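You operate a simulated robot arm through the tools that you are given. There is no shell and no other tool.

You run a simulated two-armed robot. Do the job below in one go: nothing can be reset, and whatever is moved stays where it is left.

JOB
Soak the dirty steel jug: two shots of soap, then add the water.
Fine: the pump head hangs over it, so stand it clear, beside the mat, before you pour; measuring jug back. Set down upright: steel jug, measuring jug.
Where things are to end (x, y in the base frame): steel jug within 0.08 m of [0.63, -0.35].

It is judged by the outcome, as a careful person would: the job done as asked, and still so three seconds after it is handed in. It fails if anything else is knocked over, pushed out of place, dropped, spilled or broken.

ROBOT AND FRAMES
Two 7-joint arms with two-finger grippers on one trunk that stands fixed in place. Base frame: the origin is at the foot of the trunk, x ahead of it, y to its left, z up. Units: m, degrees, N and s.
The left shoulder is at [0.05, 0.216, 1.246], the right one opposite. With the tool pointing down near the work surface each hand reaches from about 0.22 to 0.78 m from the base axis, measured 20 degrees to its own side. Payload 3.18 kg a hand.
The TCP of each hand is the grasp point between the finger pads, 0.03 m short of the fingertips. In the tool frame z runs along the fingers and y along their closing line. The gripper opens to 0.144 m. The gripper's body begins 0.103 m behind the TCP.
Orientation is that of the tool frame in the base frame, as a unit quaternion [x, y, z, w]. With the fingers straight down and closing along the base's y, the tool's x points along the base's -x, its y along +y and its z along -z.

CONTROLS
- The arms move only by the tool servo_tool. It takes "left_motion", "right_motion" or both (then of equal length, played together; a hand with none holds still); each is a list of rows, each a list of 3 entries, a list of its own where there are three numbers: the shift along the base's x, y, z in units of 100 mm (1.0 is 100 mm), then the turn, a rotation vector about the base's x, y, z in units of 90 degrees (1.0 is 90 degrees), then the finger opening in m, from 0 to 0.144. In form: [[[x, y, z], [rx, ry, rz], fingers], ...]. A call has 1 to 20 rows; each row is the pose to reach, as a shift and turn from the pose commanded when the call began. A call with a number of a shift or a turn outside -1 to 1 is refused whole. A row lasts 0.2 s, in which the tool goes at most 0.05 m and 8.6 degrees; a call with a longer step from one row to the next is refused whole, and so is a gripper value outside its range. A pose out of reach is approached as far as the arm can. The call stops where the force on the tool passes 90 N (or 10 N more than at its start, if that is more) or the arm is blocked; 0.2 s more then pass. The fingers move at their own pace and stop on an object; they squeeze with about 25 N. The grip force told is the motor's: it shows also when the fingers shut on nothing. Time passes only in rows, and 0.2 s behind the last, so rows that repeat a pose let the fingers close. It gives the time, the measured TCP pose, the force on the tool (base axes), the opening and the grip force at its end, in the units of the frame above (readings bear some noise), with the torque about the TCP (base axes, N m) and any sound that the robot's microphone picked up.
- Cameras (640 x 400 px; columns grow to the right, rows downward): "scene" is now at [0.126, -0.0306, 1.4485]; the picture's right is [-0.35, -0.94, 0.00], its down [-0.50, 0.19, -0.85] and it looks along [0.79, -0.30, -0.53] (base axes); focal length 283 px, centre (320, 200). "left" rides on the left gripper at [0.076, -0.016, -0.143] in its tool frame; the picture's right is [0.21, 0.98, 0.00], its down [-0.84, 0.18, -0.51] and it looks along [-0.50, 0.11, 0.86] (tool axes); focal length 218 px, centre (320, 200). "right" rides on the right gripper at [0.076, 0.016, -0.143] in its tool frame; the picture's right is [-0.21, 0.98, 0.00], its down [-0.84, -0.18, -0.51] and it looks along [-0.50, -0.11, 0.86] (tool axes); focal length 218 px, centre (320, 200). There is no depth. A picture from a camera that has moved, and an enlarged one, comes with that camera's place and axes in the base frame and with its lens. The place of the scene camera against the robot may be out by one fixed shift of up to 0.018 m in any direction.
- get_image(camera): a new picture of that camera. It takes no simulated time.
- slide_trunk(by): slides the trunk up (or, below 0, down) by that many m; the arms and the scene camera ride with it, the base frame stays. It gives what a move gives, with no picture.
- aim_head(pan, tilt): turns the head with the scene camera to pan (to the left, within 80 degrees either way) and tilt (down, from -29 to 69), counted from straight ahead of the robot. It gives what a move gives.
- close_up(camera, box): a new picture of the part [left, top, right, bottom] of that camera's present view, enlarged. It takes no simulated time.
- sign_off(): hands the job in; it is judged then, once.

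Nothing tells you positions but the pictures and the camera data. Unless the task says otherwise, let go and move clear before handing in.

The tools are called by a JSON object that holds its "op" and its "data". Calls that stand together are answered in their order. servo_tool: Moves the arms, as the interface text tells. Its arguments: {"type":"object","properties":{"left_motion":{"type":"array","items":{"type":"array"}},"right_motion":{"type":"array","items":{"type":"array"}}},"required":[]} The other tools are called the same way: slide_trunk (by) slides the trunk up or down; aim_head (pan, tilt) turns the head that bears the scene camera; get_image (camera) takes a picture; close_up (camera, box) takes an enlarged picture of a part of a camera's view; sign_off () hands the job in.

At the start:

```text
time: 0.0
left_eef_pos: [0.3415, -0.0325, 1.2775]
left_tcp_rot: [0.0, 1.0, 0.0, 0.0]
left_ft_force: [1.1, -0.2, -0.1]
left_wrist_torque: [-0.01, 0.0, -0.01]
left_grip_width: 0.1439
left_grip_force: 0.0
right_eef_pos: [0.4345, -0.5305, 1.2931]
right_tcp_rot: [0.0, 1.0, 0.001, 0.0]
right_ft_force: [0.1, -0.3, -0.4]
right_wrist_torque: [-0.01, 0.0, 0.0]
right_grip_width: 0.144
right_grip_force: 0.2
trunk travel left (down, up): [-0.325, 0.044]
head pan, tilt: [-20.6, 32.3]
```

scene: 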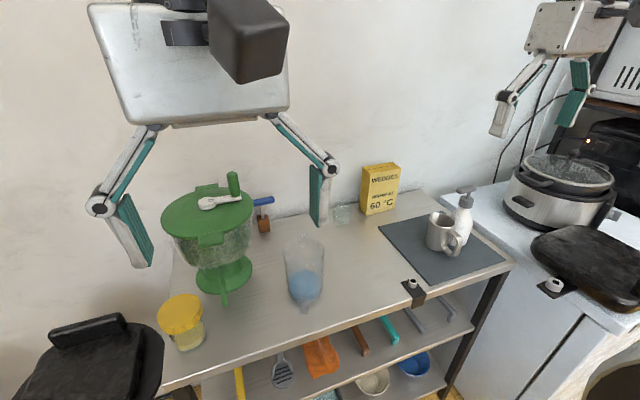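
right: 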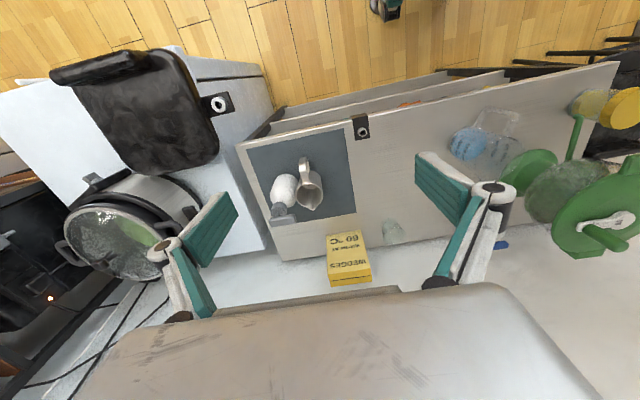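
left: 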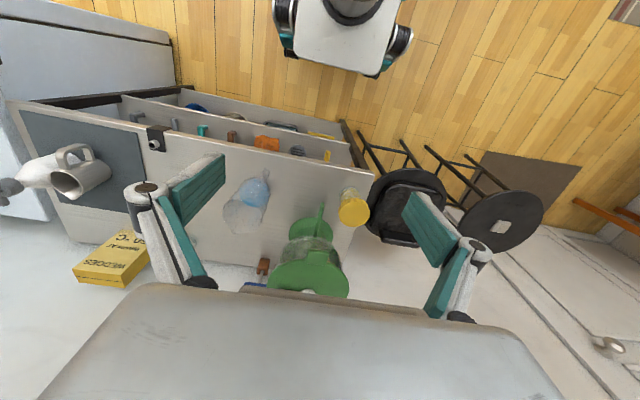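

I see a steel counter with a dark mat on its right holding the steel jug and a soap pump bottle, and a clear measuring jug with bluish water mid-counter. I'll look closer before moving.

{"op": "close_up", "data": {"camera": "scene", "box": [360, 160, 520, 300]}}

{"op": "close_up", "data": {"camera": "scene", "box": [240, 180, 400, 320]}}

{"op": "close_up", "data": {"camera": "right", "box": [230, 110, 390, 250]}}

{"op": "close_up", "data": {"camera": "left", "box": [180, 130, 340, 270]}}

```text
2.86 times, centred on (440, 230) of scene
camera zoom: at [0.126, -0.0306, 1.4485], right [-0.35, -0.94, 0.0], down [-0.5, 0.19, -0.85], along [0.79, -0.3, -0.53], focal length 807 px, centre (-23, 114)
```

zoom: 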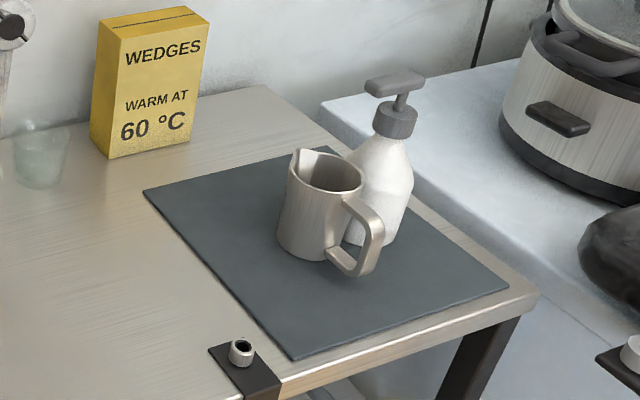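

```text
2.86 times, centred on (320, 250) of scene
camera zoom: at [0.126, -0.0306, 1.4485], right [-0.35, -0.94, 0.0], down [-0.5, 0.19, -0.85], along [0.79, -0.3, -0.53], focal length 807 px, centre (320, 57)
```

zoom: 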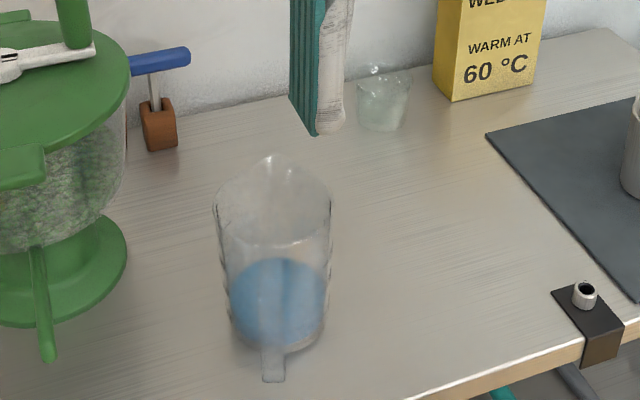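

```text
2.86 times, centred on (310, 180) of right
camera zoom: at [0.3591, -0.5129, 1.4359], right [0.21, 0.98, 0.0], down [0.84, -0.18, 0.51], along [0.5, -0.11, -0.86], focal length 624 px, centre (349, 257)
```

zoom: 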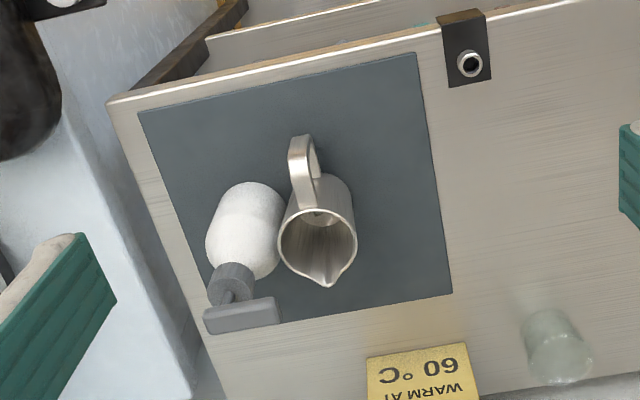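

```text
2.86 times, centred on (260, 200) of left
camera zoom: at [0.2651, -0.0493, 1.4209], right [-0.21, 0.98, 0.0], down [0.84, 0.18, 0.51], along [0.5, 0.11, -0.86], focal length 624 px, centre (491, 200)
```

zoom: 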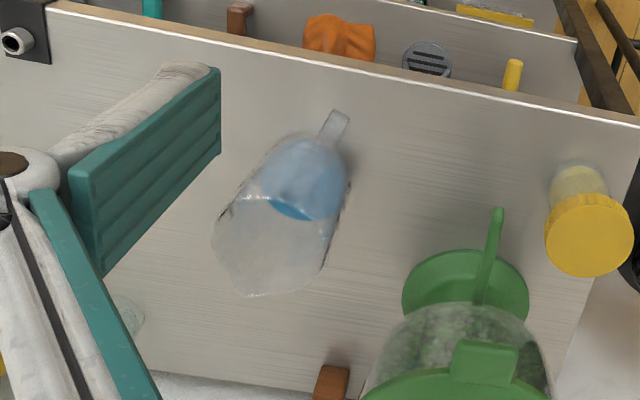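

The steel jug looks to be near (0.62, -0.60) with the pump head above it, and the mat's left edge near y = -0.48. I'll zoom in to locate the pump nozzle, the jug and the measuring jug precisely.

{"op": "close_up", "data": {"camera": "scene", "box": [415, 175, 495, 225]}}

{"op": "close_up", "data": {"camera": "scene", "box": [415, 205, 495, 265]}}

{"op": "close_up", "data": {"camera": "right", "box": [260, 140, 350, 230]}}

{"op": "close_up", "data": {"camera": "left", "box": [215, 150, 295, 240]}}

{"op": "close_up", "data": {"camera": "scene", "box": [265, 225, 345, 325]}}

```text
8.00 times, centred on (455, 200) of scene
camera zoom: at [0.126, -0.0306, 1.4485], right [-0.35, -0.94, 0.0], down [-0.5, 0.19, -0.85], along [0.79, -0.3, -0.53], focal length 2260 px, centre (-760, 200)
```

zoom: 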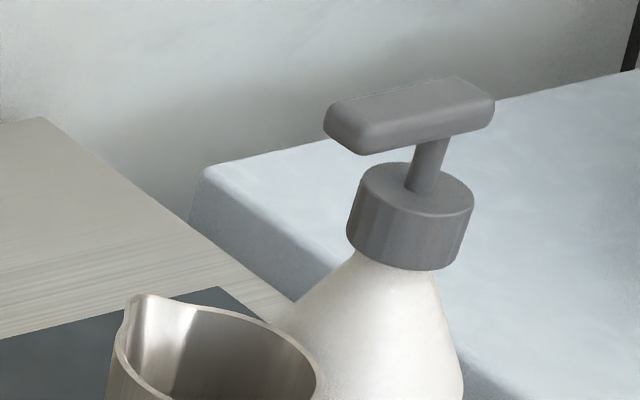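

```text
6.67 times, centred on (455, 235) of scene
camera zoom: at [0.126, -0.0306, 1.4485], right [-0.35, -0.94, 0.0], down [-0.5, 0.19, -0.85], along [0.79, -0.3, -0.53], focal length 1884 px, centre (-580, -33)
```

zoom: 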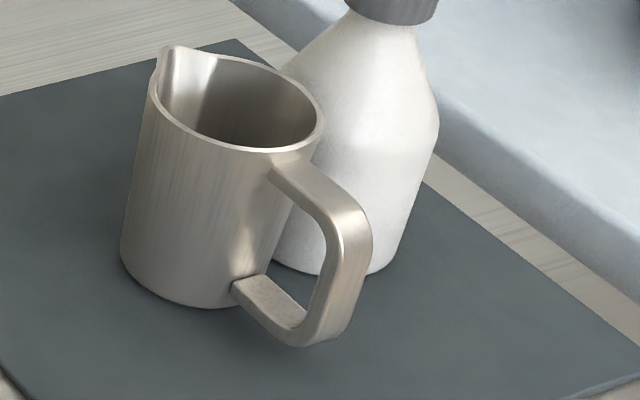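

```text
4.44 times, centred on (305, 185) of right
camera zoom: at [0.3591, -0.5129, 1.4359], right [0.21, 0.98, 0.0], down [0.84, -0.18, 0.51], along [0.5, -0.11, -0.86], focal length 970 px, centre (387, 267)
```

zoom: 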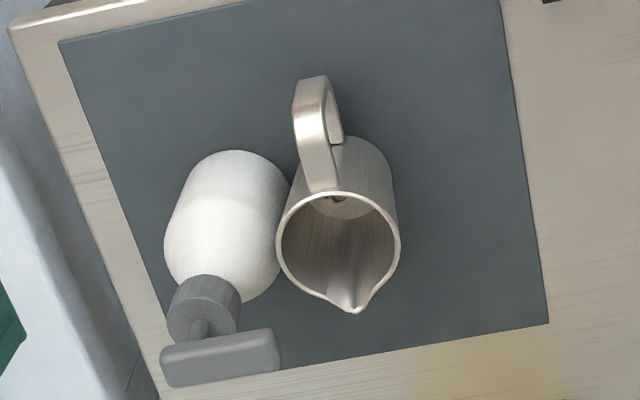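

```text
4.44 times, centred on (255, 195) of left
camera zoom: at [0.2651, -0.0493, 1.4209], right [-0.21, 0.98, 0.0], down [0.84, 0.18, 0.51], along [0.5, 0.11, -0.86], focal length 970 px, centre (609, 222)
```

zoom: 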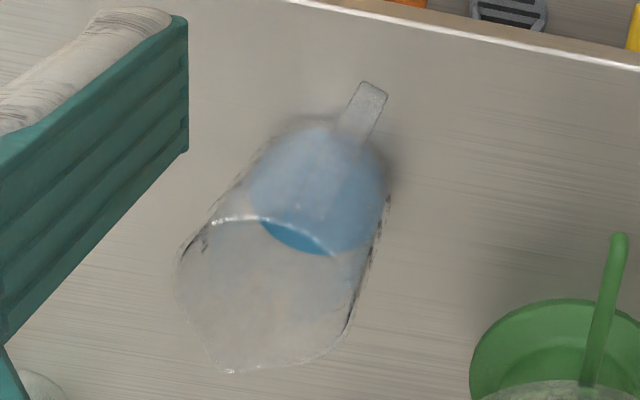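

```text
4.00 times, centred on (305, 275) of scene
camera zoom: at [0.126, -0.0306, 1.4485], right [-0.35, -0.94, 0.0], down [-0.5, 0.19, -0.85], along [0.79, -0.3, -0.53], focal length 1130 px, centre (380, -100)
```

zoom: 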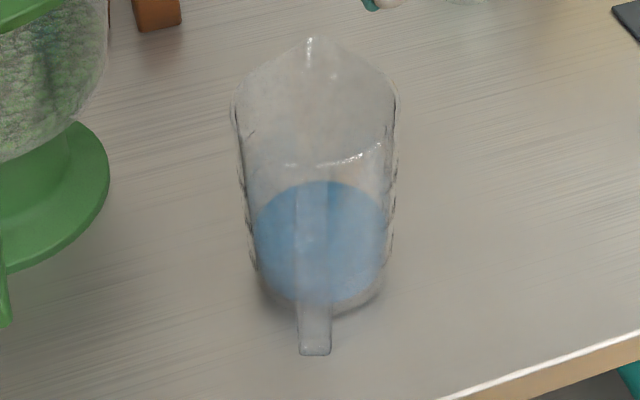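

The nozzle tip comes out near (0.626, -0.625, 1.04), just over the steel jug's mouth (centre about (0.625, -0.60), rim about 0.943). The jug's handle points back towards me. I'll move the left arm out of the way and bring the right camera closer for a better fix.

{"op": "servo_tool", "data": {"left_motion": [[[0, 0.33, 0], [0, 0, 0], 0.144], [[0, 0.66, 0], [0, 0, 0], 0.144], [[0, 1.0, 0], [0, 0, 0], 0.144]], "right_motion": [[[0.22, -0.33, -0.1], [0, 0, 0], 0.08], [[0.44, -0.66, -0.2], [0, 0, 0], 0.04], [[0.66, -0.99, -0.3], [0, 0, 0], 0.0]]}}

```text
time: 0.8
left_eef_pos: [0.339, 0.0683, 1.2779]
left_tcp_rot: [0.001, 1.0, -0.002, 0.0]
left_ft_force: [1.4, 0.5, -0.3]
left_wrist_torque: [-0.06, 0.03, 0.03]
left_grip_width: 0.1441
left_grip_force: 0.1
right_eef_pos: [0.5018, -0.6278, 1.2655]
right_tcp_rot: [-0.001, 1.0, 0.0, 0.0]
right_ft_force: [-0.1, -0.7, -0.1]
right_wrist_torque: [-0.04, 0.05, -0.02]
right_grip_width: 0.0
right_grip_force: 25.1
trunk travel left (down, up): [-0.325, 0.044]
head pan, tilt: [-20.6, 32.3]
```

{"op": "get_image", "data": {"camera": "right"}}

{"op": "get_image", "data": {"camera": "scene"}}

{"op": "get_image", "data": {"camera": "left"}}

```text
taken
camera right: at [0.4271, -0.6103, 1.4085], right [0.21, 0.98, 0.0], down [0.84, -0.18, 0.51], along [0.5, -0.11, -0.86], focal length 218 px, centre (320, 200)
```

right: 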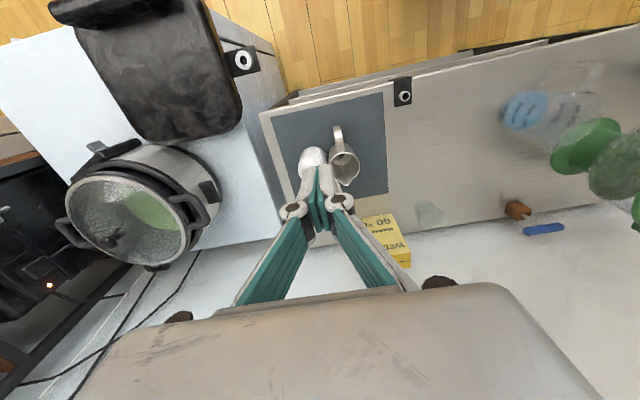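

```text
taken
camera scene: at [0.1273, -0.0291, 1.4484], right [-0.35, -0.94, 0.0], down [-0.5, 0.19, -0.85], along [0.79, -0.3, -0.53], focal length 283 px, centre (320, 200)
```

scene: 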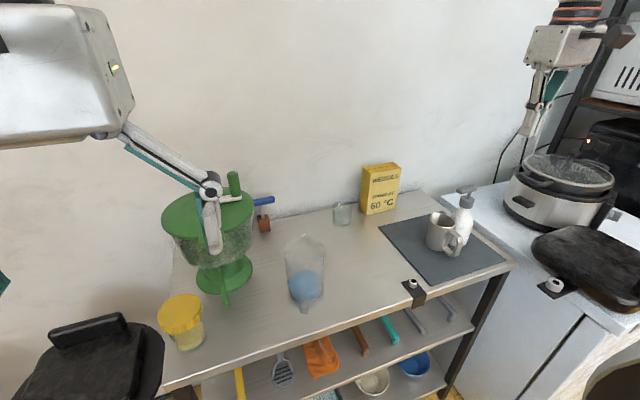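

```text
taken
camera left: at [0.2644, 0.0527, 1.4193], right [-0.21, 0.98, 0.0], down [0.84, 0.18, 0.51], along [0.5, 0.1, -0.86], focal length 218 px, centre (320, 200)
```

left: 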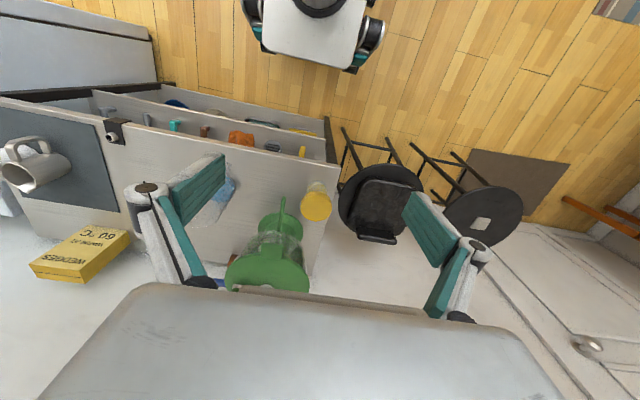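

The arms are moving cleanly. I'll zoom in from these new viewpoints to refine the positions of the jugs and the pump.

{"op": "close_up", "data": {"camera": "right", "box": [270, 120, 400, 220]}}

{"op": "close_up", "data": {"camera": "right", "box": [490, 50, 620, 150]}}

{"op": "close_up", "data": {"camera": "scene", "box": [270, 225, 340, 325]}}

{"op": "close_up", "data": {"camera": "left", "box": [0, 120, 100, 220]}}

```text
4.00 times, centred on (335, 170) of right
camera zoom: at [0.4271, -0.6103, 1.4085], right [0.21, 0.98, 0.0], down [0.84, -0.18, 0.51], along [0.5, -0.11, -0.86], focal length 873 px, centre (260, 320)
```

zoom: 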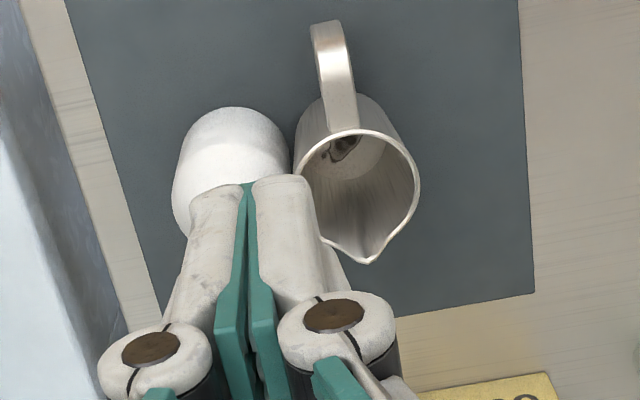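

```text
4.00 times, centred on (555, 100) of right
camera zoom: at [0.4271, -0.6103, 1.4085], right [0.21, 0.98, 0.0], down [0.84, -0.18, 0.51], along [0.5, -0.11, -0.86], focal length 873 px, centre (-620, 600)
```

zoom: 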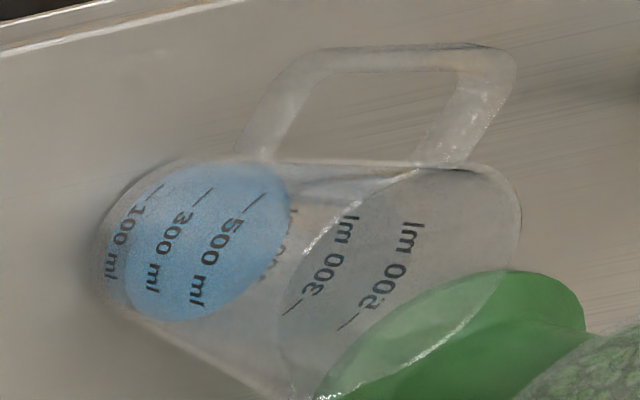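

```text
4.00 times, centred on (305, 275) of scene
camera zoom: at [0.1273, -0.0291, 1.4484], right [-0.35, -0.94, 0.0], down [-0.5, 0.19, -0.85], along [0.79, -0.3, -0.53], focal length 1130 px, centre (380, -100)
```

zoom: 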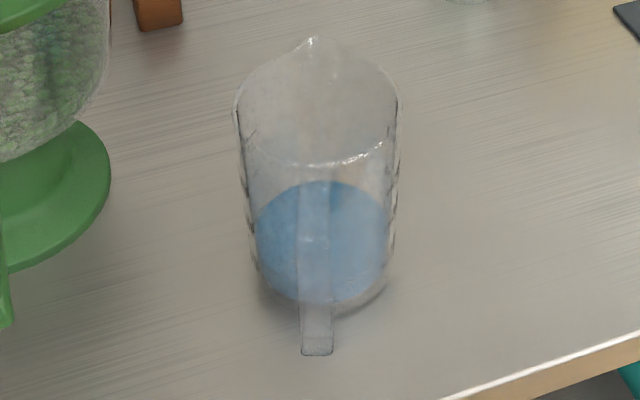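

```text
4.00 times, centred on (50, 170) of left
camera zoom: at [0.2644, 0.0527, 1.4193], right [-0.21, 0.98, 0.0], down [0.84, 0.18, 0.51], along [0.5, 0.1, -0.86], focal length 873 px, centre (1400, 320)
```

zoom: 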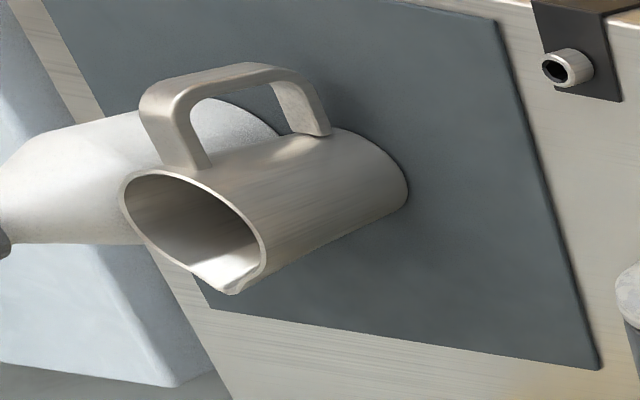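

The stain inside the steel jug is visible, and so are the measuring jug's trapezoid handle and scale. I put the pump stem at about (0.619, -0.667), with the head top near z = 1.05. I'll bring the closed right fingers above it.

{"op": "servo_tool", "data": {"right_motion": [[[0.33, -0.12, -0.27], [0, 0, 0], 0.0], [[0.66, -0.25, -0.54], [0, 0, 0], 0.0], [[1.0, -0.37, -0.8], [0, 0, 0], 0.0], [[1.0, -0.37, -0.8], [0, 0, 0], 0.0]], "left_motion": [[[0, 0.33, 0], [0, 0, 0], 0.144], [[0, 0.66, 0], [0, 0, 0], 0.144], [[0, 1.0, 0], [0, 0, 0], 0.144], [[0, 1.0, 0], [0, 0, 0], 0.144]]}}

{"op": "get_image", "data": {"camera": "scene"}}

{"op": "get_image", "data": {"camera": "right"}}

{"op": "close_up", "data": {"camera": "scene", "box": [400, 120, 540, 270]}}

```text
time: 1.8
left_eef_pos: [0.3371, 0.1666, 1.2822]
left_tcp_rot: [0.0, 1.0, 0.0, 0.001]
left_ft_force: [-1.4, -1.5, 0.0]
left_wrist_torque: [0.03, -0.05, 0.0]
left_grip_width: 0.1439
left_grip_force: 0.0
right_eef_pos: [0.6, -0.6686, 1.1802]
right_tcp_rot: [-0.001, 1.0, 0.001, 0.001]
right_ft_force: [-0.4, 0.0, -0.5]
right_wrist_torque: [0.03, -0.1, 0.0]
right_grip_width: 0.0
right_grip_force: 25.1
trunk travel left (down, up): [-0.325, 0.044]
head pan, tilt: [-20.6, 32.3]
```

```text
taken
camera scene: at [0.1237, -0.0312, 1.4489], right [-0.35, -0.94, 0.0], down [-0.5, 0.19, -0.85], along [0.79, -0.3, -0.53], focal length 283 px, centre (320, 200)
```

scene: 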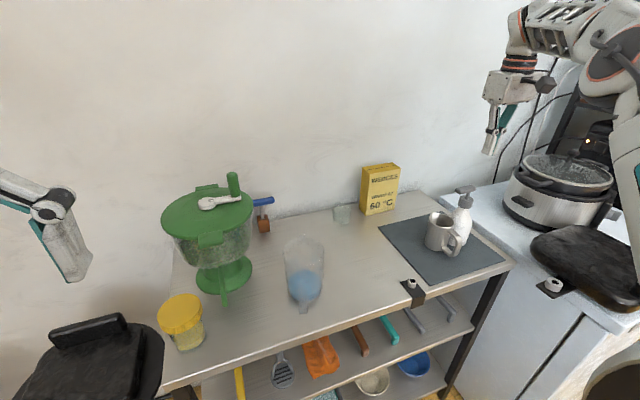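

```text
taken
camera right: at [0.5236, -0.6514, 1.3232], right [0.21, 0.98, 0.0], down [0.84, -0.18, 0.51], along [0.5, -0.1, -0.86], focal length 218 px, centre (320, 200)
```

right: 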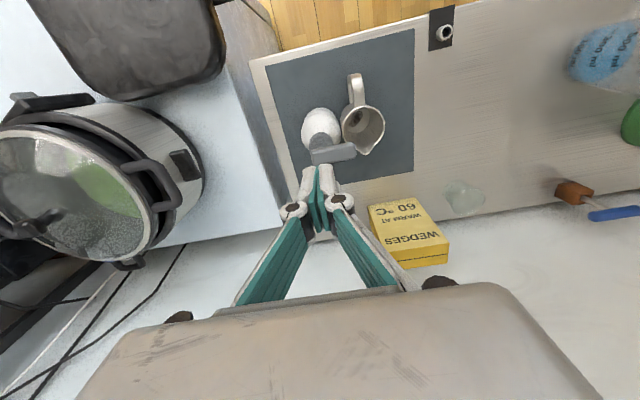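

```text
2.67 times, centred on (470, 195) of scene
camera zoom: at [0.1237, -0.0312, 1.4489], right [-0.35, -0.94, 0.0], down [-0.5, 0.19, -0.85], along [0.79, -0.3, -0.53], focal length 754 px, centre (-80, 213)
```

zoom: 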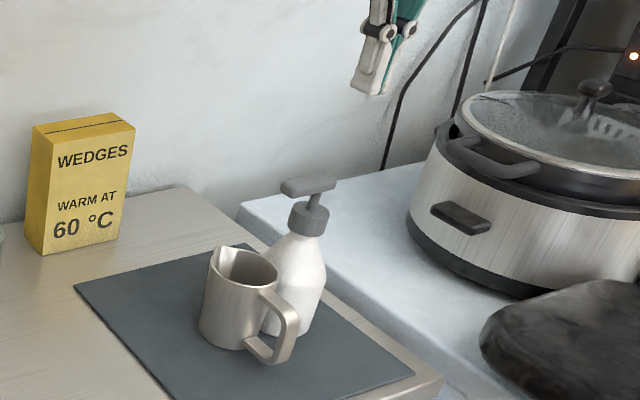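

The tool followed the command, and the pump head is now clearly visible from the wrist camera. I'll zoom in there to get the pump head's position against the jug mouth.

{"op": "close_up", "data": {"camera": "right", "box": [280, 60, 400, 220]}}

{"op": "close_up", "data": {"camera": "right", "box": [290, 90, 390, 180]}}

```text
2.50 times, centred on (340, 140) of right
camera zoom: at [0.5236, -0.6514, 1.3232], right [0.21, 0.98, 0.0], down [0.84, -0.18, 0.51], along [0.5, -0.1, -0.86], focal length 546 px, centre (270, 350)
```

zoom: 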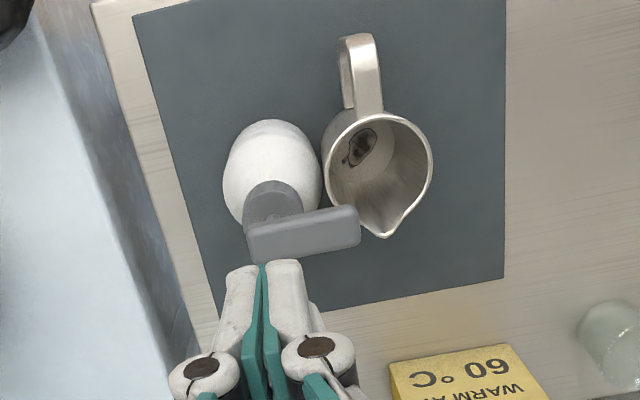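

```text
4.44 times, centred on (340, 135) of right
camera zoom: at [0.5236, -0.6514, 1.3232], right [0.21, 0.98, 0.0], down [0.84, -0.18, 0.51], along [0.5, -0.1, -0.86], focal length 970 px, centre (231, 489)
```

zoom: 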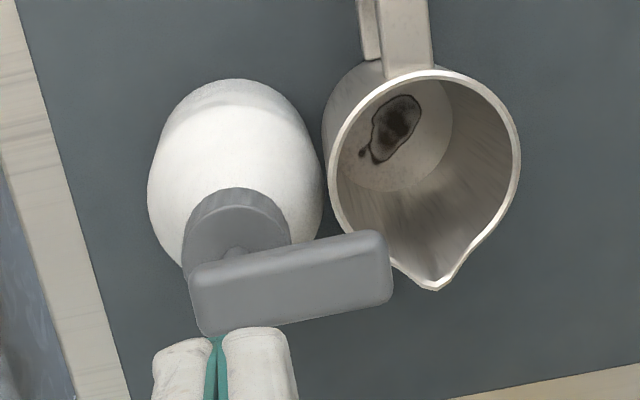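

The nozzle end is at about (0.625, -0.623), inside the mouth circle (centre about (0.622, -0.595), radius about 0.036), and the stem is at (0.618, -0.667). I'll come down to just above the head before pressing.

{"op": "servo_tool", "data": {"right_motion": [[[0.1, 0.0, -0.4], [0, 0, 0], 0.0], [[0.185, 0.0, -0.8], [0, 0, 0], 0.0], [[0.185, 0.0, -0.8], [0, 0, 0], 0.0]]}}

{"op": "close_up", "data": {"camera": "right", "box": [260, 70, 400, 230]}}

{"op": "close_up", "data": {"camera": "scene", "box": [415, 165, 515, 255]}}

```text
time: 2.6
left_eef_pos: [0.3386, 0.1682, 1.2828]
left_tcp_rot: [0.0, 1.0, 0.0, -0.001]
left_ft_force: [0.0, -0.9, -0.8]
left_wrist_torque: [0.01, -0.06, 0.0]
left_grip_width: 0.1438
left_grip_force: 0.0
right_eef_pos: [0.6145, -0.6678, 1.1031]
right_tcp_rot: [0.001, 1.0, 0.0, 0.001]
right_ft_force: [0.3, -0.3, -0.3]
right_wrist_torque: [-0.02, -0.03, 0.02]
right_grip_width: 0.0
right_grip_force: 24.7
trunk travel left (down, up): [-0.325, 0.044]
head pan, tilt: [-20.6, 32.3]
```

```text
2.50 times, centred on (330, 150) of right
camera zoom: at [0.5399, -0.6501, 1.2447], right [0.21, 0.98, 0.0], down [0.84, -0.18, 0.51], along [0.5, -0.11, -0.86], focal length 546 px, centre (295, 325)
```

zoom: 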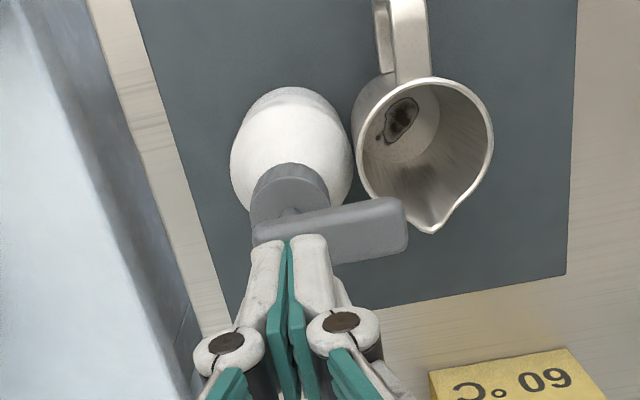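

```text
4.44 times, centred on (465, 210) of scene
camera zoom: at [0.1254, -0.0302, 1.4487], right [-0.35, -0.94, 0.0], down [-0.5, 0.19, -0.85], along [0.79, -0.3, -0.53], focal length 1256 px, centre (-324, 156)
```

zoom: 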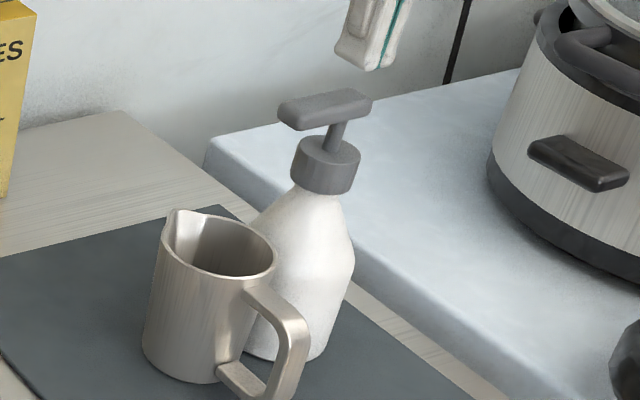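

The closed fingertips hang about 2 cm over the head, centred above the stem. I'll press slowly and read the force.

{"op": "servo_tool", "data": {"right_motion": [[[0.0, 0.0, -0.1], [0, 0, 0], 0.0], [[0.0, 0.0, -0.15], [0, 0, 0], 0.0], [[0.0, 0.0, -0.2], [0, 0, 0], 0.0], [[0.0, 0.0, -0.25], [0, 0, 0], 0.0], [[0.0, 0.0, -0.3], [0, 0, 0], 0.0]]}}

{"op": "close_up", "data": {"camera": "scene", "box": [415, 165, 515, 255]}}

```text
time: 3.8
left_eef_pos: [0.3395, 0.1675, 1.2823]
left_tcp_rot: [0.0, 1.0, -0.001, 0.0]
left_ft_force: [-0.6, 0.3, -1.0]
left_wrist_torque: [0.02, -0.02, -0.03]
left_grip_width: 0.1438
left_grip_force: 0.2
right_eef_pos: [0.6176, -0.6659, 1.0718]
right_tcp_rot: [0.0, 1.0, 0.0, -0.001]
right_ft_force: [0.4, -1.1, 0.4]
right_wrist_torque: [-0.01, 0.02, -0.03]
right_grip_width: 0.0057
right_grip_force: 24.9
trunk travel left (down, up): [-0.325, 0.044]
head pan, tilt: [-20.6, 32.3]
```

```text
4.44 times, centred on (465, 210) of scene
camera zoom: at [0.1259, -0.0306, 1.4486], right [-0.35, -0.94, 0.0], down [-0.5, 0.19, -0.85], along [0.79, -0.3, -0.53], focal length 1256 px, centre (-324, 156)
```

zoom: 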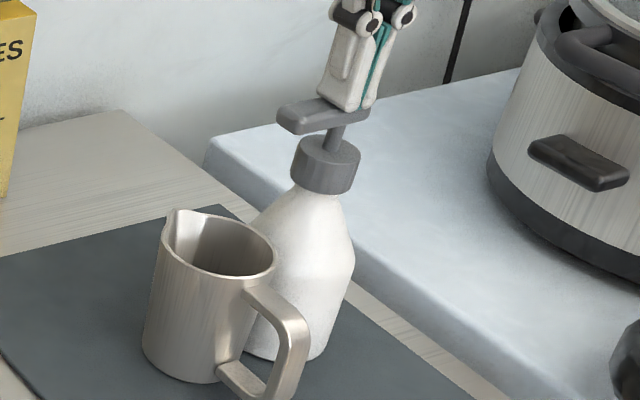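

The fingertips have reached the head and it has moved a little, with hardly any force yet. I'll press further in small steps.

{"op": "servo_tool", "data": {"right_motion": [[[0.0, 0.0, -0.04], [0, 0, 0], 0.0], [[0.0, 0.0, -0.08], [0, 0, 0], 0.0], [[0.0, 0.0, -0.08], [0, 0, 0], 0.0]]}}

{"op": "close_up", "data": {"camera": "scene", "box": [415, 165, 515, 255]}}

{"op": "close_up", "data": {"camera": "right", "box": [260, 70, 400, 230]}}

```text
time: 4.6
left_eef_pos: [0.3405, 0.168, 1.2814]
left_tcp_rot: [0.0, 1.0, 0.0, 0.0]
left_ft_force: [0.4, -0.6, -0.9]
left_wrist_torque: [-0.02, -0.01, 0.0]
left_grip_width: 0.1441
left_grip_force: 0.1
right_eef_pos: [0.6187, -0.6645, 1.0645]
right_tcp_rot: [0.001, 1.0, 0.001, 0.001]
right_ft_force: [-1.5, -0.4, 2.8]
right_wrist_torque: [-0.02, 0.06, 0.0]
right_grip_width: 0.0061
right_grip_force: 24.7
trunk travel left (down, up): [-0.325, 0.044]
head pan, tilt: [-20.6, 32.3]
```

```text
4.44 times, centred on (465, 210) of scene
camera zoom: at [0.1256, -0.0304, 1.4486], right [-0.35, -0.94, 0.0], down [-0.5, 0.19, -0.85], along [0.79, -0.3, -0.53], focal length 1256 px, centre (-324, 156)
```

zoom: 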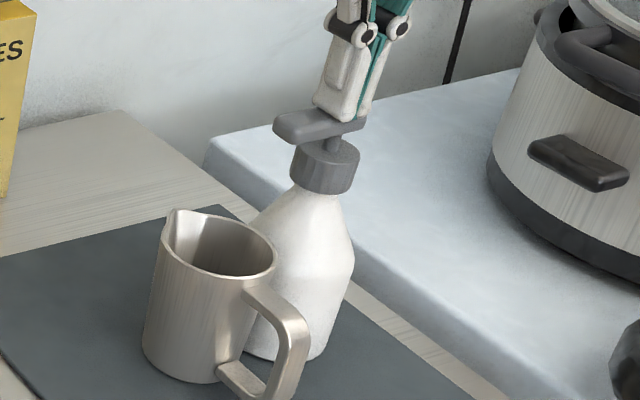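

```text
2.50 times, centred on (330, 150) of right
camera zoom: at [0.5428, -0.6484, 1.2075], right [0.21, 0.98, 0.0], down [0.84, -0.18, 0.51], along [0.5, -0.11, -0.86], focal length 546 px, centre (295, 325)
```

zoom: 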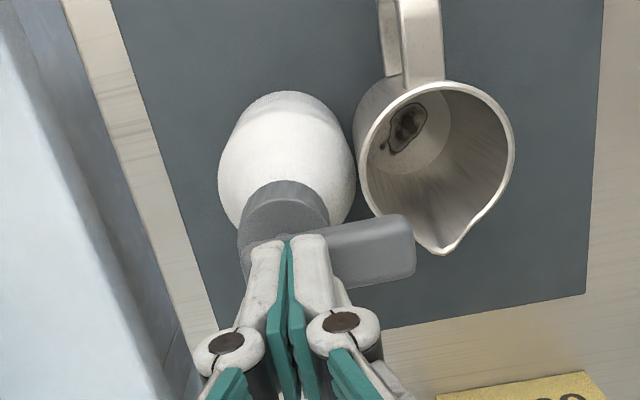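

The head is going down against a light spring. I'll press on to the end of the stroke.

{"op": "servo_tool", "data": {"right_motion": [[[0.0, 0.0, -0.03], [0, 0, 0], 0.0], [[0.0, 0.0, -0.06], [0, 0, 0], 0.0], [[0.0, 0.0, -0.06], [0, 0, 0], 0.0]]}}

{"op": "close_up", "data": {"camera": "scene", "box": [415, 165, 515, 255]}}

{"op": "close_up", "data": {"camera": "right", "box": [260, 70, 400, 230]}}

```text
time: 5.4
left_eef_pos: [0.3393, 0.1681, 1.2805]
left_tcp_rot: [0.0, 1.0, 0.0, -0.001]
left_ft_force: [-0.3, 0.3, 0.1]
left_wrist_torque: [-0.02, -0.01, 0.03]
left_grip_width: 0.144
left_grip_force: 0.1
right_eef_pos: [0.6181, -0.6661, 1.0618]
right_tcp_rot: [0.001, 1.0, -0.001, 0.001]
right_ft_force: [-1.9, -0.6, 7.4]
right_wrist_torque: [-0.03, 0.04, -0.03]
right_grip_width: 0.0061
right_grip_force: 24.9
trunk travel left (down, up): [-0.325, 0.044]
head pan, tilt: [-20.6, 32.3]
```

```text
4.44 times, centred on (465, 210) of scene
camera zoom: at [0.1253, -0.0299, 1.4487], right [-0.35, -0.94, 0.0], down [-0.5, 0.19, -0.85], along [0.79, -0.3, -0.53], focal length 1256 px, centre (-324, 156)
```

zoom: 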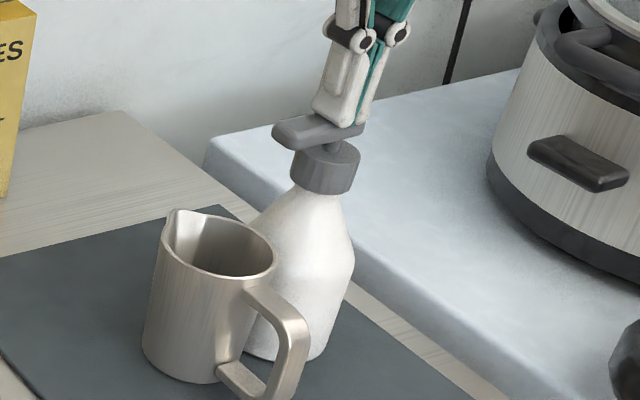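

```text
2.50 times, centred on (330, 150) of right
camera zoom: at [0.5426, -0.6486, 1.2035], right [0.21, 0.98, 0.0], down [0.84, -0.18, 0.51], along [0.5, -0.11, -0.86], focal length 546 px, centre (295, 325)
```

zoom: 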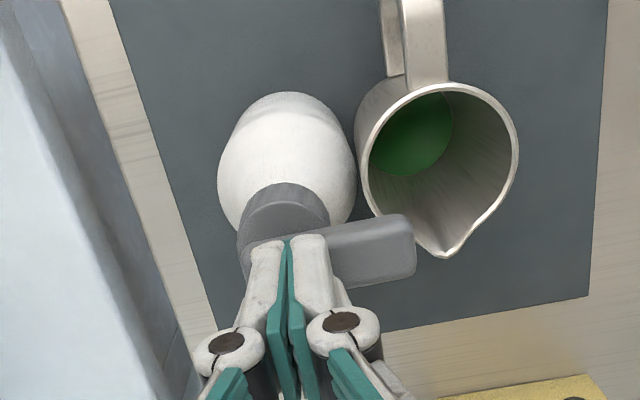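

Green soap now covers the jug's floor, so the first shot is in. I'll release the pump fully before the second.

{"op": "servo_tool", "data": {"right_motion": [[[0.0, 0.0, 0.2], [0, 0, 0], 0.0], [[0.0, 0.0, 0.44], [0, 0, 0], 0.0], [[0.0, 0.0, 0.44], [0, 0, 0], 0.0], [[0.0, 0.0, 0.44], [0, 0, 0], 0.0], [[0.0, 0.0, 0.44], [0, 0, 0], 0.0]]}}

{"op": "close_up", "data": {"camera": "scene", "box": [415, 165, 515, 255]}}

{"op": "close_up", "data": {"camera": "right", "box": [260, 70, 400, 230]}}

```text
time: 6.6
left_eef_pos: [0.3394, 0.1671, 1.2813]
left_tcp_rot: [0.0, 1.0, 0.001, 0.001]
left_ft_force: [-0.3, -1.1, 1.0]
left_wrist_torque: [0.01, 0.04, -0.01]
left_grip_width: 0.1438
left_grip_force: 0.1
right_eef_pos: [0.6179, -0.6656, 1.1043]
right_tcp_rot: [0.001, 1.0, -0.001, 0.0]
right_ft_force: [-0.3, 0.5, 0.6]
right_wrist_torque: [0.02, 0.01, 0.01]
right_grip_width: 0.0
right_grip_force: 24.7
trunk travel left (down, up): [-0.325, 0.044]
head pan, tilt: [-20.6, 32.3]
```

```text
4.44 times, centred on (465, 210) of scene
camera zoom: at [0.1261, -0.0308, 1.4485], right [-0.35, -0.94, 0.0], down [-0.5, 0.19, -0.85], along [0.79, -0.3, -0.53], focal length 1256 px, centre (-324, 156)
```

zoom: 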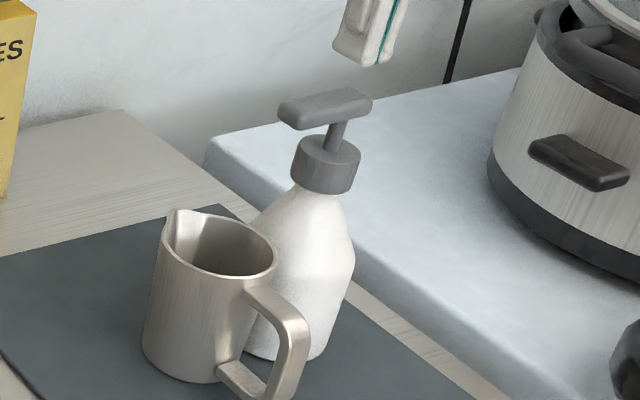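

```text
2.50 times, centred on (330, 150) of right
camera zoom: at [0.5423, -0.65, 1.2464], right [0.21, 0.98, 0.0], down [0.84, -0.18, 0.51], along [0.5, -0.11, -0.86], focal length 546 px, centre (295, 325)
```

zoom: 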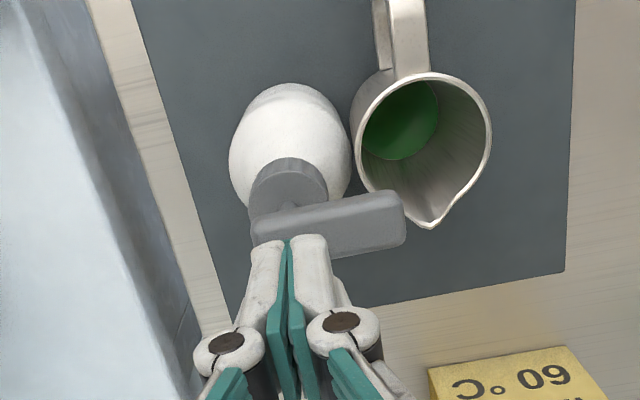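

The head sprang back to its full height with one shot in the jug. Second press now, to the same depth.

{"op": "servo_tool", "data": {"right_motion": [[[0.0, 0.0, -0.15], [0, 0, 0], 0.0], [[0.0, 0.0, -0.22], [0, 0, 0], 0.0], [[0.0, 0.0, -0.29], [0, 0, 0], 0.0], [[0.0, 0.0, -0.34], [0, 0, 0], 0.0], [[0.0, 0.0, -0.39], [0, 0, 0], 0.0], [[0.0, 0.0, -0.42], [0, 0, 0], 0.0], [[0.0, 0.0, -0.45], [0, 0, 0], 0.0], [[0.0, 0.0, -0.45], [0, 0, 0], 0.0]]}}

{"op": "close_up", "data": {"camera": "scene", "box": [415, 165, 515, 255]}}

{"op": "close_up", "data": {"camera": "right", "box": [260, 70, 400, 230]}}

```text
time: 8.4
left_eef_pos: [0.3378, 0.1681, 1.281]
left_tcp_rot: [0.0, 1.0, 0.0, 0.0]
left_ft_force: [-0.3, 0.1, -0.4]
left_wrist_torque: [-0.01, 0.01, -0.01]
left_grip_width: 0.1441
left_grip_force: 0.0
right_eef_pos: [0.6176, -0.6661, 1.0611]
right_tcp_rot: [0.0, 1.0, 0.0, 0.002]
right_ft_force: [-1.8, -2.6, 13.7]
right_wrist_torque: [-0.06, 0.02, -0.02]
right_grip_width: 0.0061
right_grip_force: 25.2
trunk travel left (down, up): [-0.325, 0.044]
head pan, tilt: [-20.6, 32.3]
```

```text
4.44 times, centred on (465, 210) of scene
camera zoom: at [0.1245, -0.0297, 1.4488], right [-0.35, -0.94, 0.0], down [-0.5, 0.19, -0.85], along [0.79, -0.3, -0.53], focal length 1256 px, centre (-324, 156)
```

zoom: 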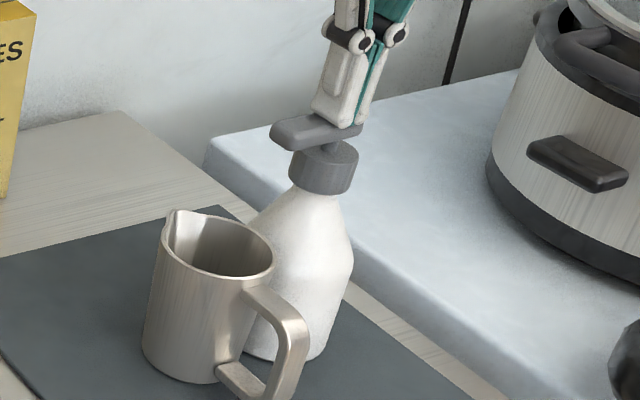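

```text
2.50 times, centred on (330, 150) of right
camera zoom: at [0.5426, -0.6486, 1.203], right [0.21, 0.98, 0.0], down [0.84, -0.18, 0.51], along [0.5, -0.11, -0.86], focal length 546 px, centre (295, 325)
```

zoom: 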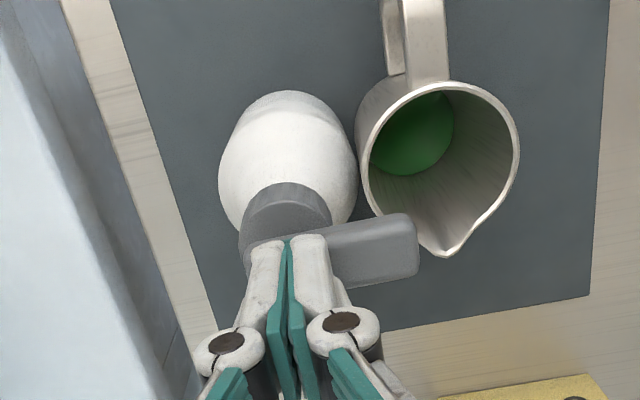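

The head is as low as on the first press, with a higher force (13.7 N). I'll release fully and compare the soap level with the earlier picture from the same pose.

{"op": "servo_tool", "data": {"right_motion": [[[0.0, 0.0, 0.2], [0, 0, 0], 0.0], [[0.0, 0.0, 0.45], [0, 0, 0], 0.0], [[0.0, 0.0, 0.45], [0, 0, 0], 0.0], [[0.0, 0.0, 0.45], [0, 0, 0], 0.0], [[0.0, 0.0, 0.45], [0, 0, 0], 0.0]]}}

{"op": "close_up", "data": {"camera": "right", "box": [260, 70, 400, 230]}}

{"op": "close_up", "data": {"camera": "right", "box": [330, 90, 390, 150]}}

{"op": "close_up", "data": {"camera": "scene", "box": [415, 165, 515, 255]}}

```text
time: 9.6
left_eef_pos: [0.3391, 0.167, 1.2828]
left_tcp_rot: [0.0, 1.0, 0.0, 0.001]
left_ft_force: [1.3, -1.2, -0.1]
left_wrist_torque: [0.05, -0.03, 0.0]
left_grip_width: 0.1442
left_grip_force: 0.1
right_eef_pos: [0.6195, -0.667, 1.1017]
right_tcp_rot: [0.001, 1.0, 0.0, 0.0]
right_ft_force: [0.0, 0.2, 0.8]
right_wrist_torque: [0.02, -0.01, -0.01]
right_grip_width: 0.0
right_grip_force: 24.9
trunk travel left (down, up): [-0.325, 0.044]
head pan, tilt: [-20.6, 32.3]
```

```text
2.50 times, centred on (330, 150) of right
camera zoom: at [0.5449, -0.6491, 1.2441], right [0.21, 0.98, 0.0], down [0.84, -0.18, 0.51], along [0.5, -0.11, -0.86], focal length 546 px, centre (295, 325)
```

zoom: 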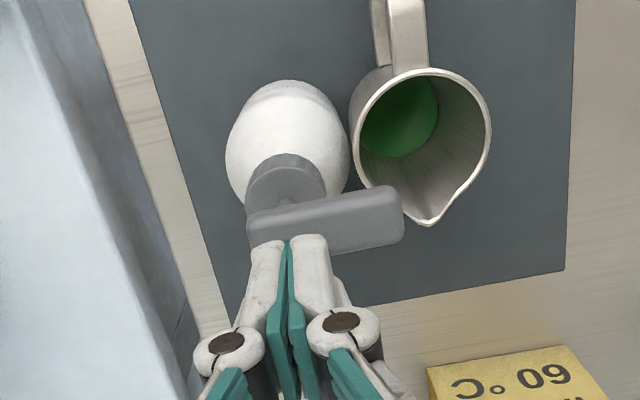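

```text
6.67 times, centred on (360, 120) of right
camera zoom: at [0.5449, -0.6491, 1.2441], right [0.21, 0.98, 0.0], down [0.84, -0.18, 0.51], along [0.5, -0.11, -0.86], focal length 1455 px, centre (53, 733)
```

zoom: 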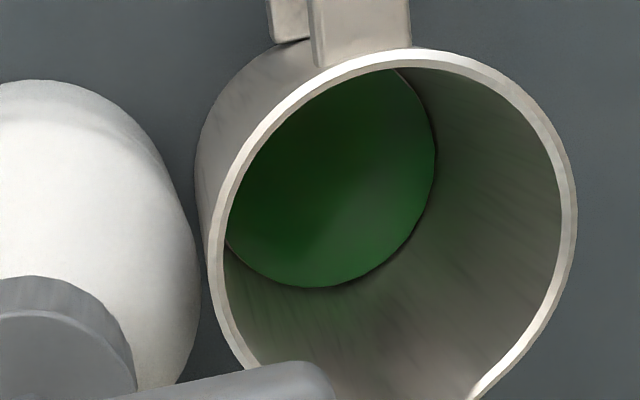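

```text
4.44 times, centred on (465, 210) of scene
camera zoom: at [0.1262, -0.0309, 1.4485], right [-0.35, -0.94, 0.0], down [-0.5, 0.19, -0.85], along [0.79, -0.3, -0.53], focal length 1256 px, centre (-324, 156)
```

zoom: 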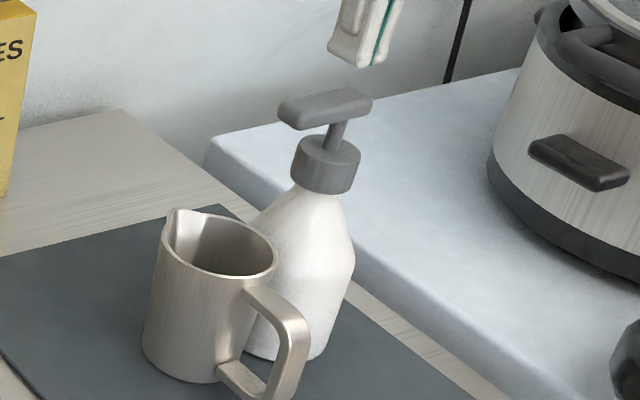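

Both presses went the full stroke with a full return between them, so I count two shots. The jug's handle is at about x = 0.55, y = -0.597, so I'll go over it with the fingers part open.

{"op": "servo_tool", "data": {"right_motion": [[[0.0, 0.0, 0.4], [0, 0, 0], 0.0], [[-0.2, 0.25, 0.6], [0, 0, 0], 0.0], [[-0.45, 0.5, 0.6], [0, 0, 0], 0.06], [[-0.61, 0.7, 0.6], [0, 0, 0], 0.06], [[-0.61, 0.7, 0.6], [0, 0, 0], 0.06]]}}

{"op": "get_image", "data": {"camera": "right"}}

{"op": "close_up", "data": {"camera": "right", "box": [250, 20, 390, 180]}}

{"op": "close_up", "data": {"camera": "scene", "box": [395, 120, 535, 270]}}

```text
time: 10.8
left_eef_pos: [0.3407, 0.1666, 1.2828]
left_tcp_rot: [0.0, 1.0, -0.001, 0.0]
left_ft_force: [-0.3, -0.1, 0.0]
left_wrist_torque: [0.03, 0.04, 0.0]
left_grip_width: 0.1442
left_grip_force: 0.1
right_eef_pos: [0.557, -0.5948, 1.1624]
right_tcp_rot: [0.001, 1.0, 0.0, 0.0]
right_ft_force: [0.1, -0.4, -0.3]
right_wrist_torque: [0.04, 0.02, -0.02]
right_grip_width: 0.06
right_grip_force: 0.2
trunk travel left (down, up): [-0.325, 0.044]
head pan, tilt: [-20.6, 32.3]
```

```text
taken
camera right: at [0.481, -0.5786, 1.3053], right [0.21, 0.98, 0.0], down [0.84, -0.18, 0.51], along [0.5, -0.11, -0.86], focal length 218 px, centre (320, 200)
```

right: 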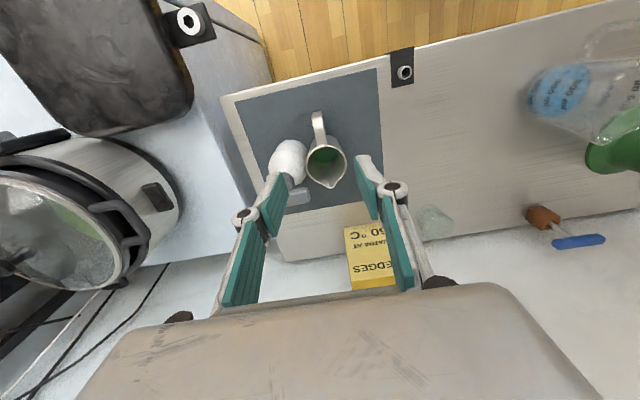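

```text
2.50 times, centred on (320, 100) of right
camera zoom: at [0.481, -0.5786, 1.3053], right [0.21, 0.98, 0.0], down [0.84, -0.18, 0.51], along [0.5, -0.11, -0.86], focal length 546 px, centre (320, 450)
```

zoom: 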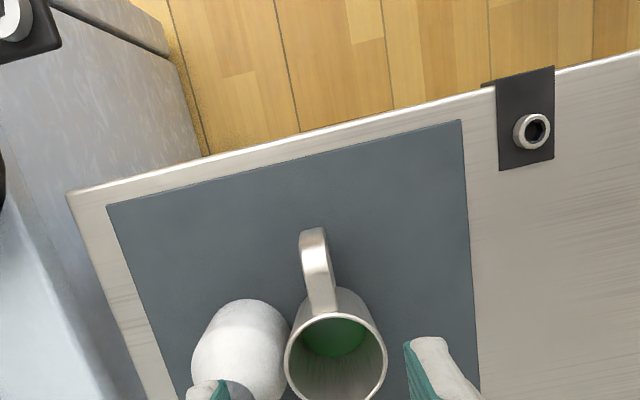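

```text
2.67 times, centred on (465, 195) of scene
camera zoom: at [0.1263, -0.0309, 1.4485], right [-0.35, -0.94, 0.0], down [-0.5, 0.19, -0.85], along [0.79, -0.3, -0.53], focal length 754 px, centre (-67, 213)
```

zoom: 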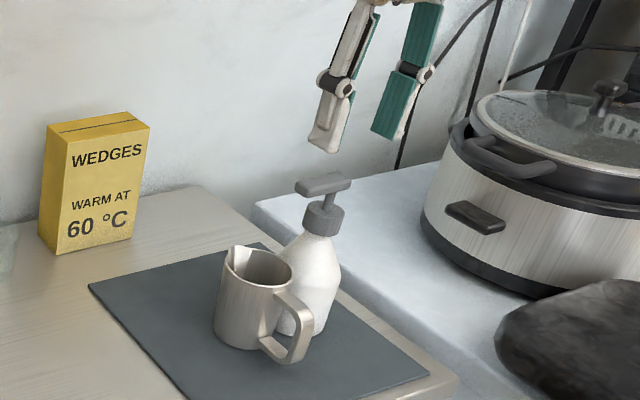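

The handle centre is at y ≈ -0.599, and the fingers straddle it with about 2 cm on each side, clear of the pump head. I'll descend in stages.

{"op": "servo_tool", "data": {"right_motion": [[[0.0, -0.02, -0.4], [0, 0, 0], 0.06], [[0.0, -0.02, -0.8], [0, 0, 0], 0.06], [[0.0, -0.02, -1.0], [0, 0, 0], 0.06]]}}

{"op": "servo_tool", "data": {"right_motion": [[[0.0, 0.0, -0.3], [0, 0, 0], 0.06], [[0.0, 0.0, -0.6], [0, 0, 0], 0.06], [[0.0, 0.0, -0.8], [0, 0, 0], 0.06], [[0.0, 0.0, -0.8], [0, 0, 0], 0.06]]}}

{"op": "get_image", "data": {"camera": "right"}}

{"op": "close_up", "data": {"camera": "scene", "box": [395, 150, 535, 270]}}

```text
time: 11.6
left_eef_pos: [0.3396, 0.1672, 1.2815]
left_tcp_rot: [0.001, 1.0, 0.0, 0.0]
left_ft_force: [-0.3, -0.1, 0.6]
left_wrist_torque: [0.0, 0.03, 0.03]
left_grip_width: 0.1439
left_grip_force: 0.0
right_eef_pos: [0.557, -0.5974, 1.0612]
right_tcp_rot: [0.002, 1.0, 0.0, 0.0]
right_ft_force: [-0.3, -0.6, -0.2]
right_wrist_torque: [0.01, 0.04, -0.02]
right_grip_width: 0.06
right_grip_force: 0.1
trunk travel left (down, up): [-0.325, 0.044]
head pan, tilt: [-20.6, 32.3]
```

```text
time: 12.6
left_eef_pos: [0.3393, 0.1669, 1.2817]
left_tcp_rot: [0.0, 1.0, 0.0, 0.0]
left_ft_force: [0.2, 0.2, 0.5]
left_wrist_torque: [-0.02, -0.05, -0.01]
left_grip_width: 0.1439
left_grip_force: 0.1
right_eef_pos: [0.5588, -0.5966, 0.9852]
right_tcp_rot: [0.0, 1.0, 0.0, -0.001]
right_ft_force: [-0.2, -0.1, 0.3]
right_wrist_torque: [0.01, 0.02, -0.01]
right_grip_width: 0.0598
right_grip_force: 0.1
trunk travel left (down, up): [-0.325, 0.044]
head pan, tilt: [-20.6, 32.3]
```

```text
taken
camera right: at [0.4819, -0.5801, 1.1274], right [0.21, 0.98, 0.0], down [0.84, -0.18, 0.51], along [0.5, -0.11, -0.86], focal length 218 px, centre (320, 200)
```

right: 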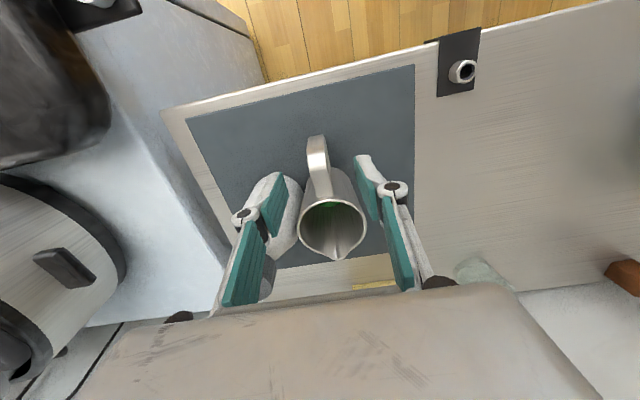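

```text
3.33 times, centred on (465, 210) of scene
camera zoom: at [0.1258, -0.0304, 1.4486], right [-0.35, -0.94, 0.0], down [-0.5, 0.19, -0.85], along [0.79, -0.3, -0.53], focal length 942 px, centre (-163, 167)
```

zoom: 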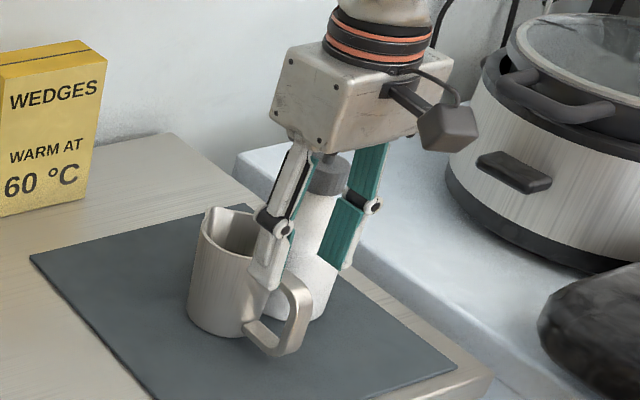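

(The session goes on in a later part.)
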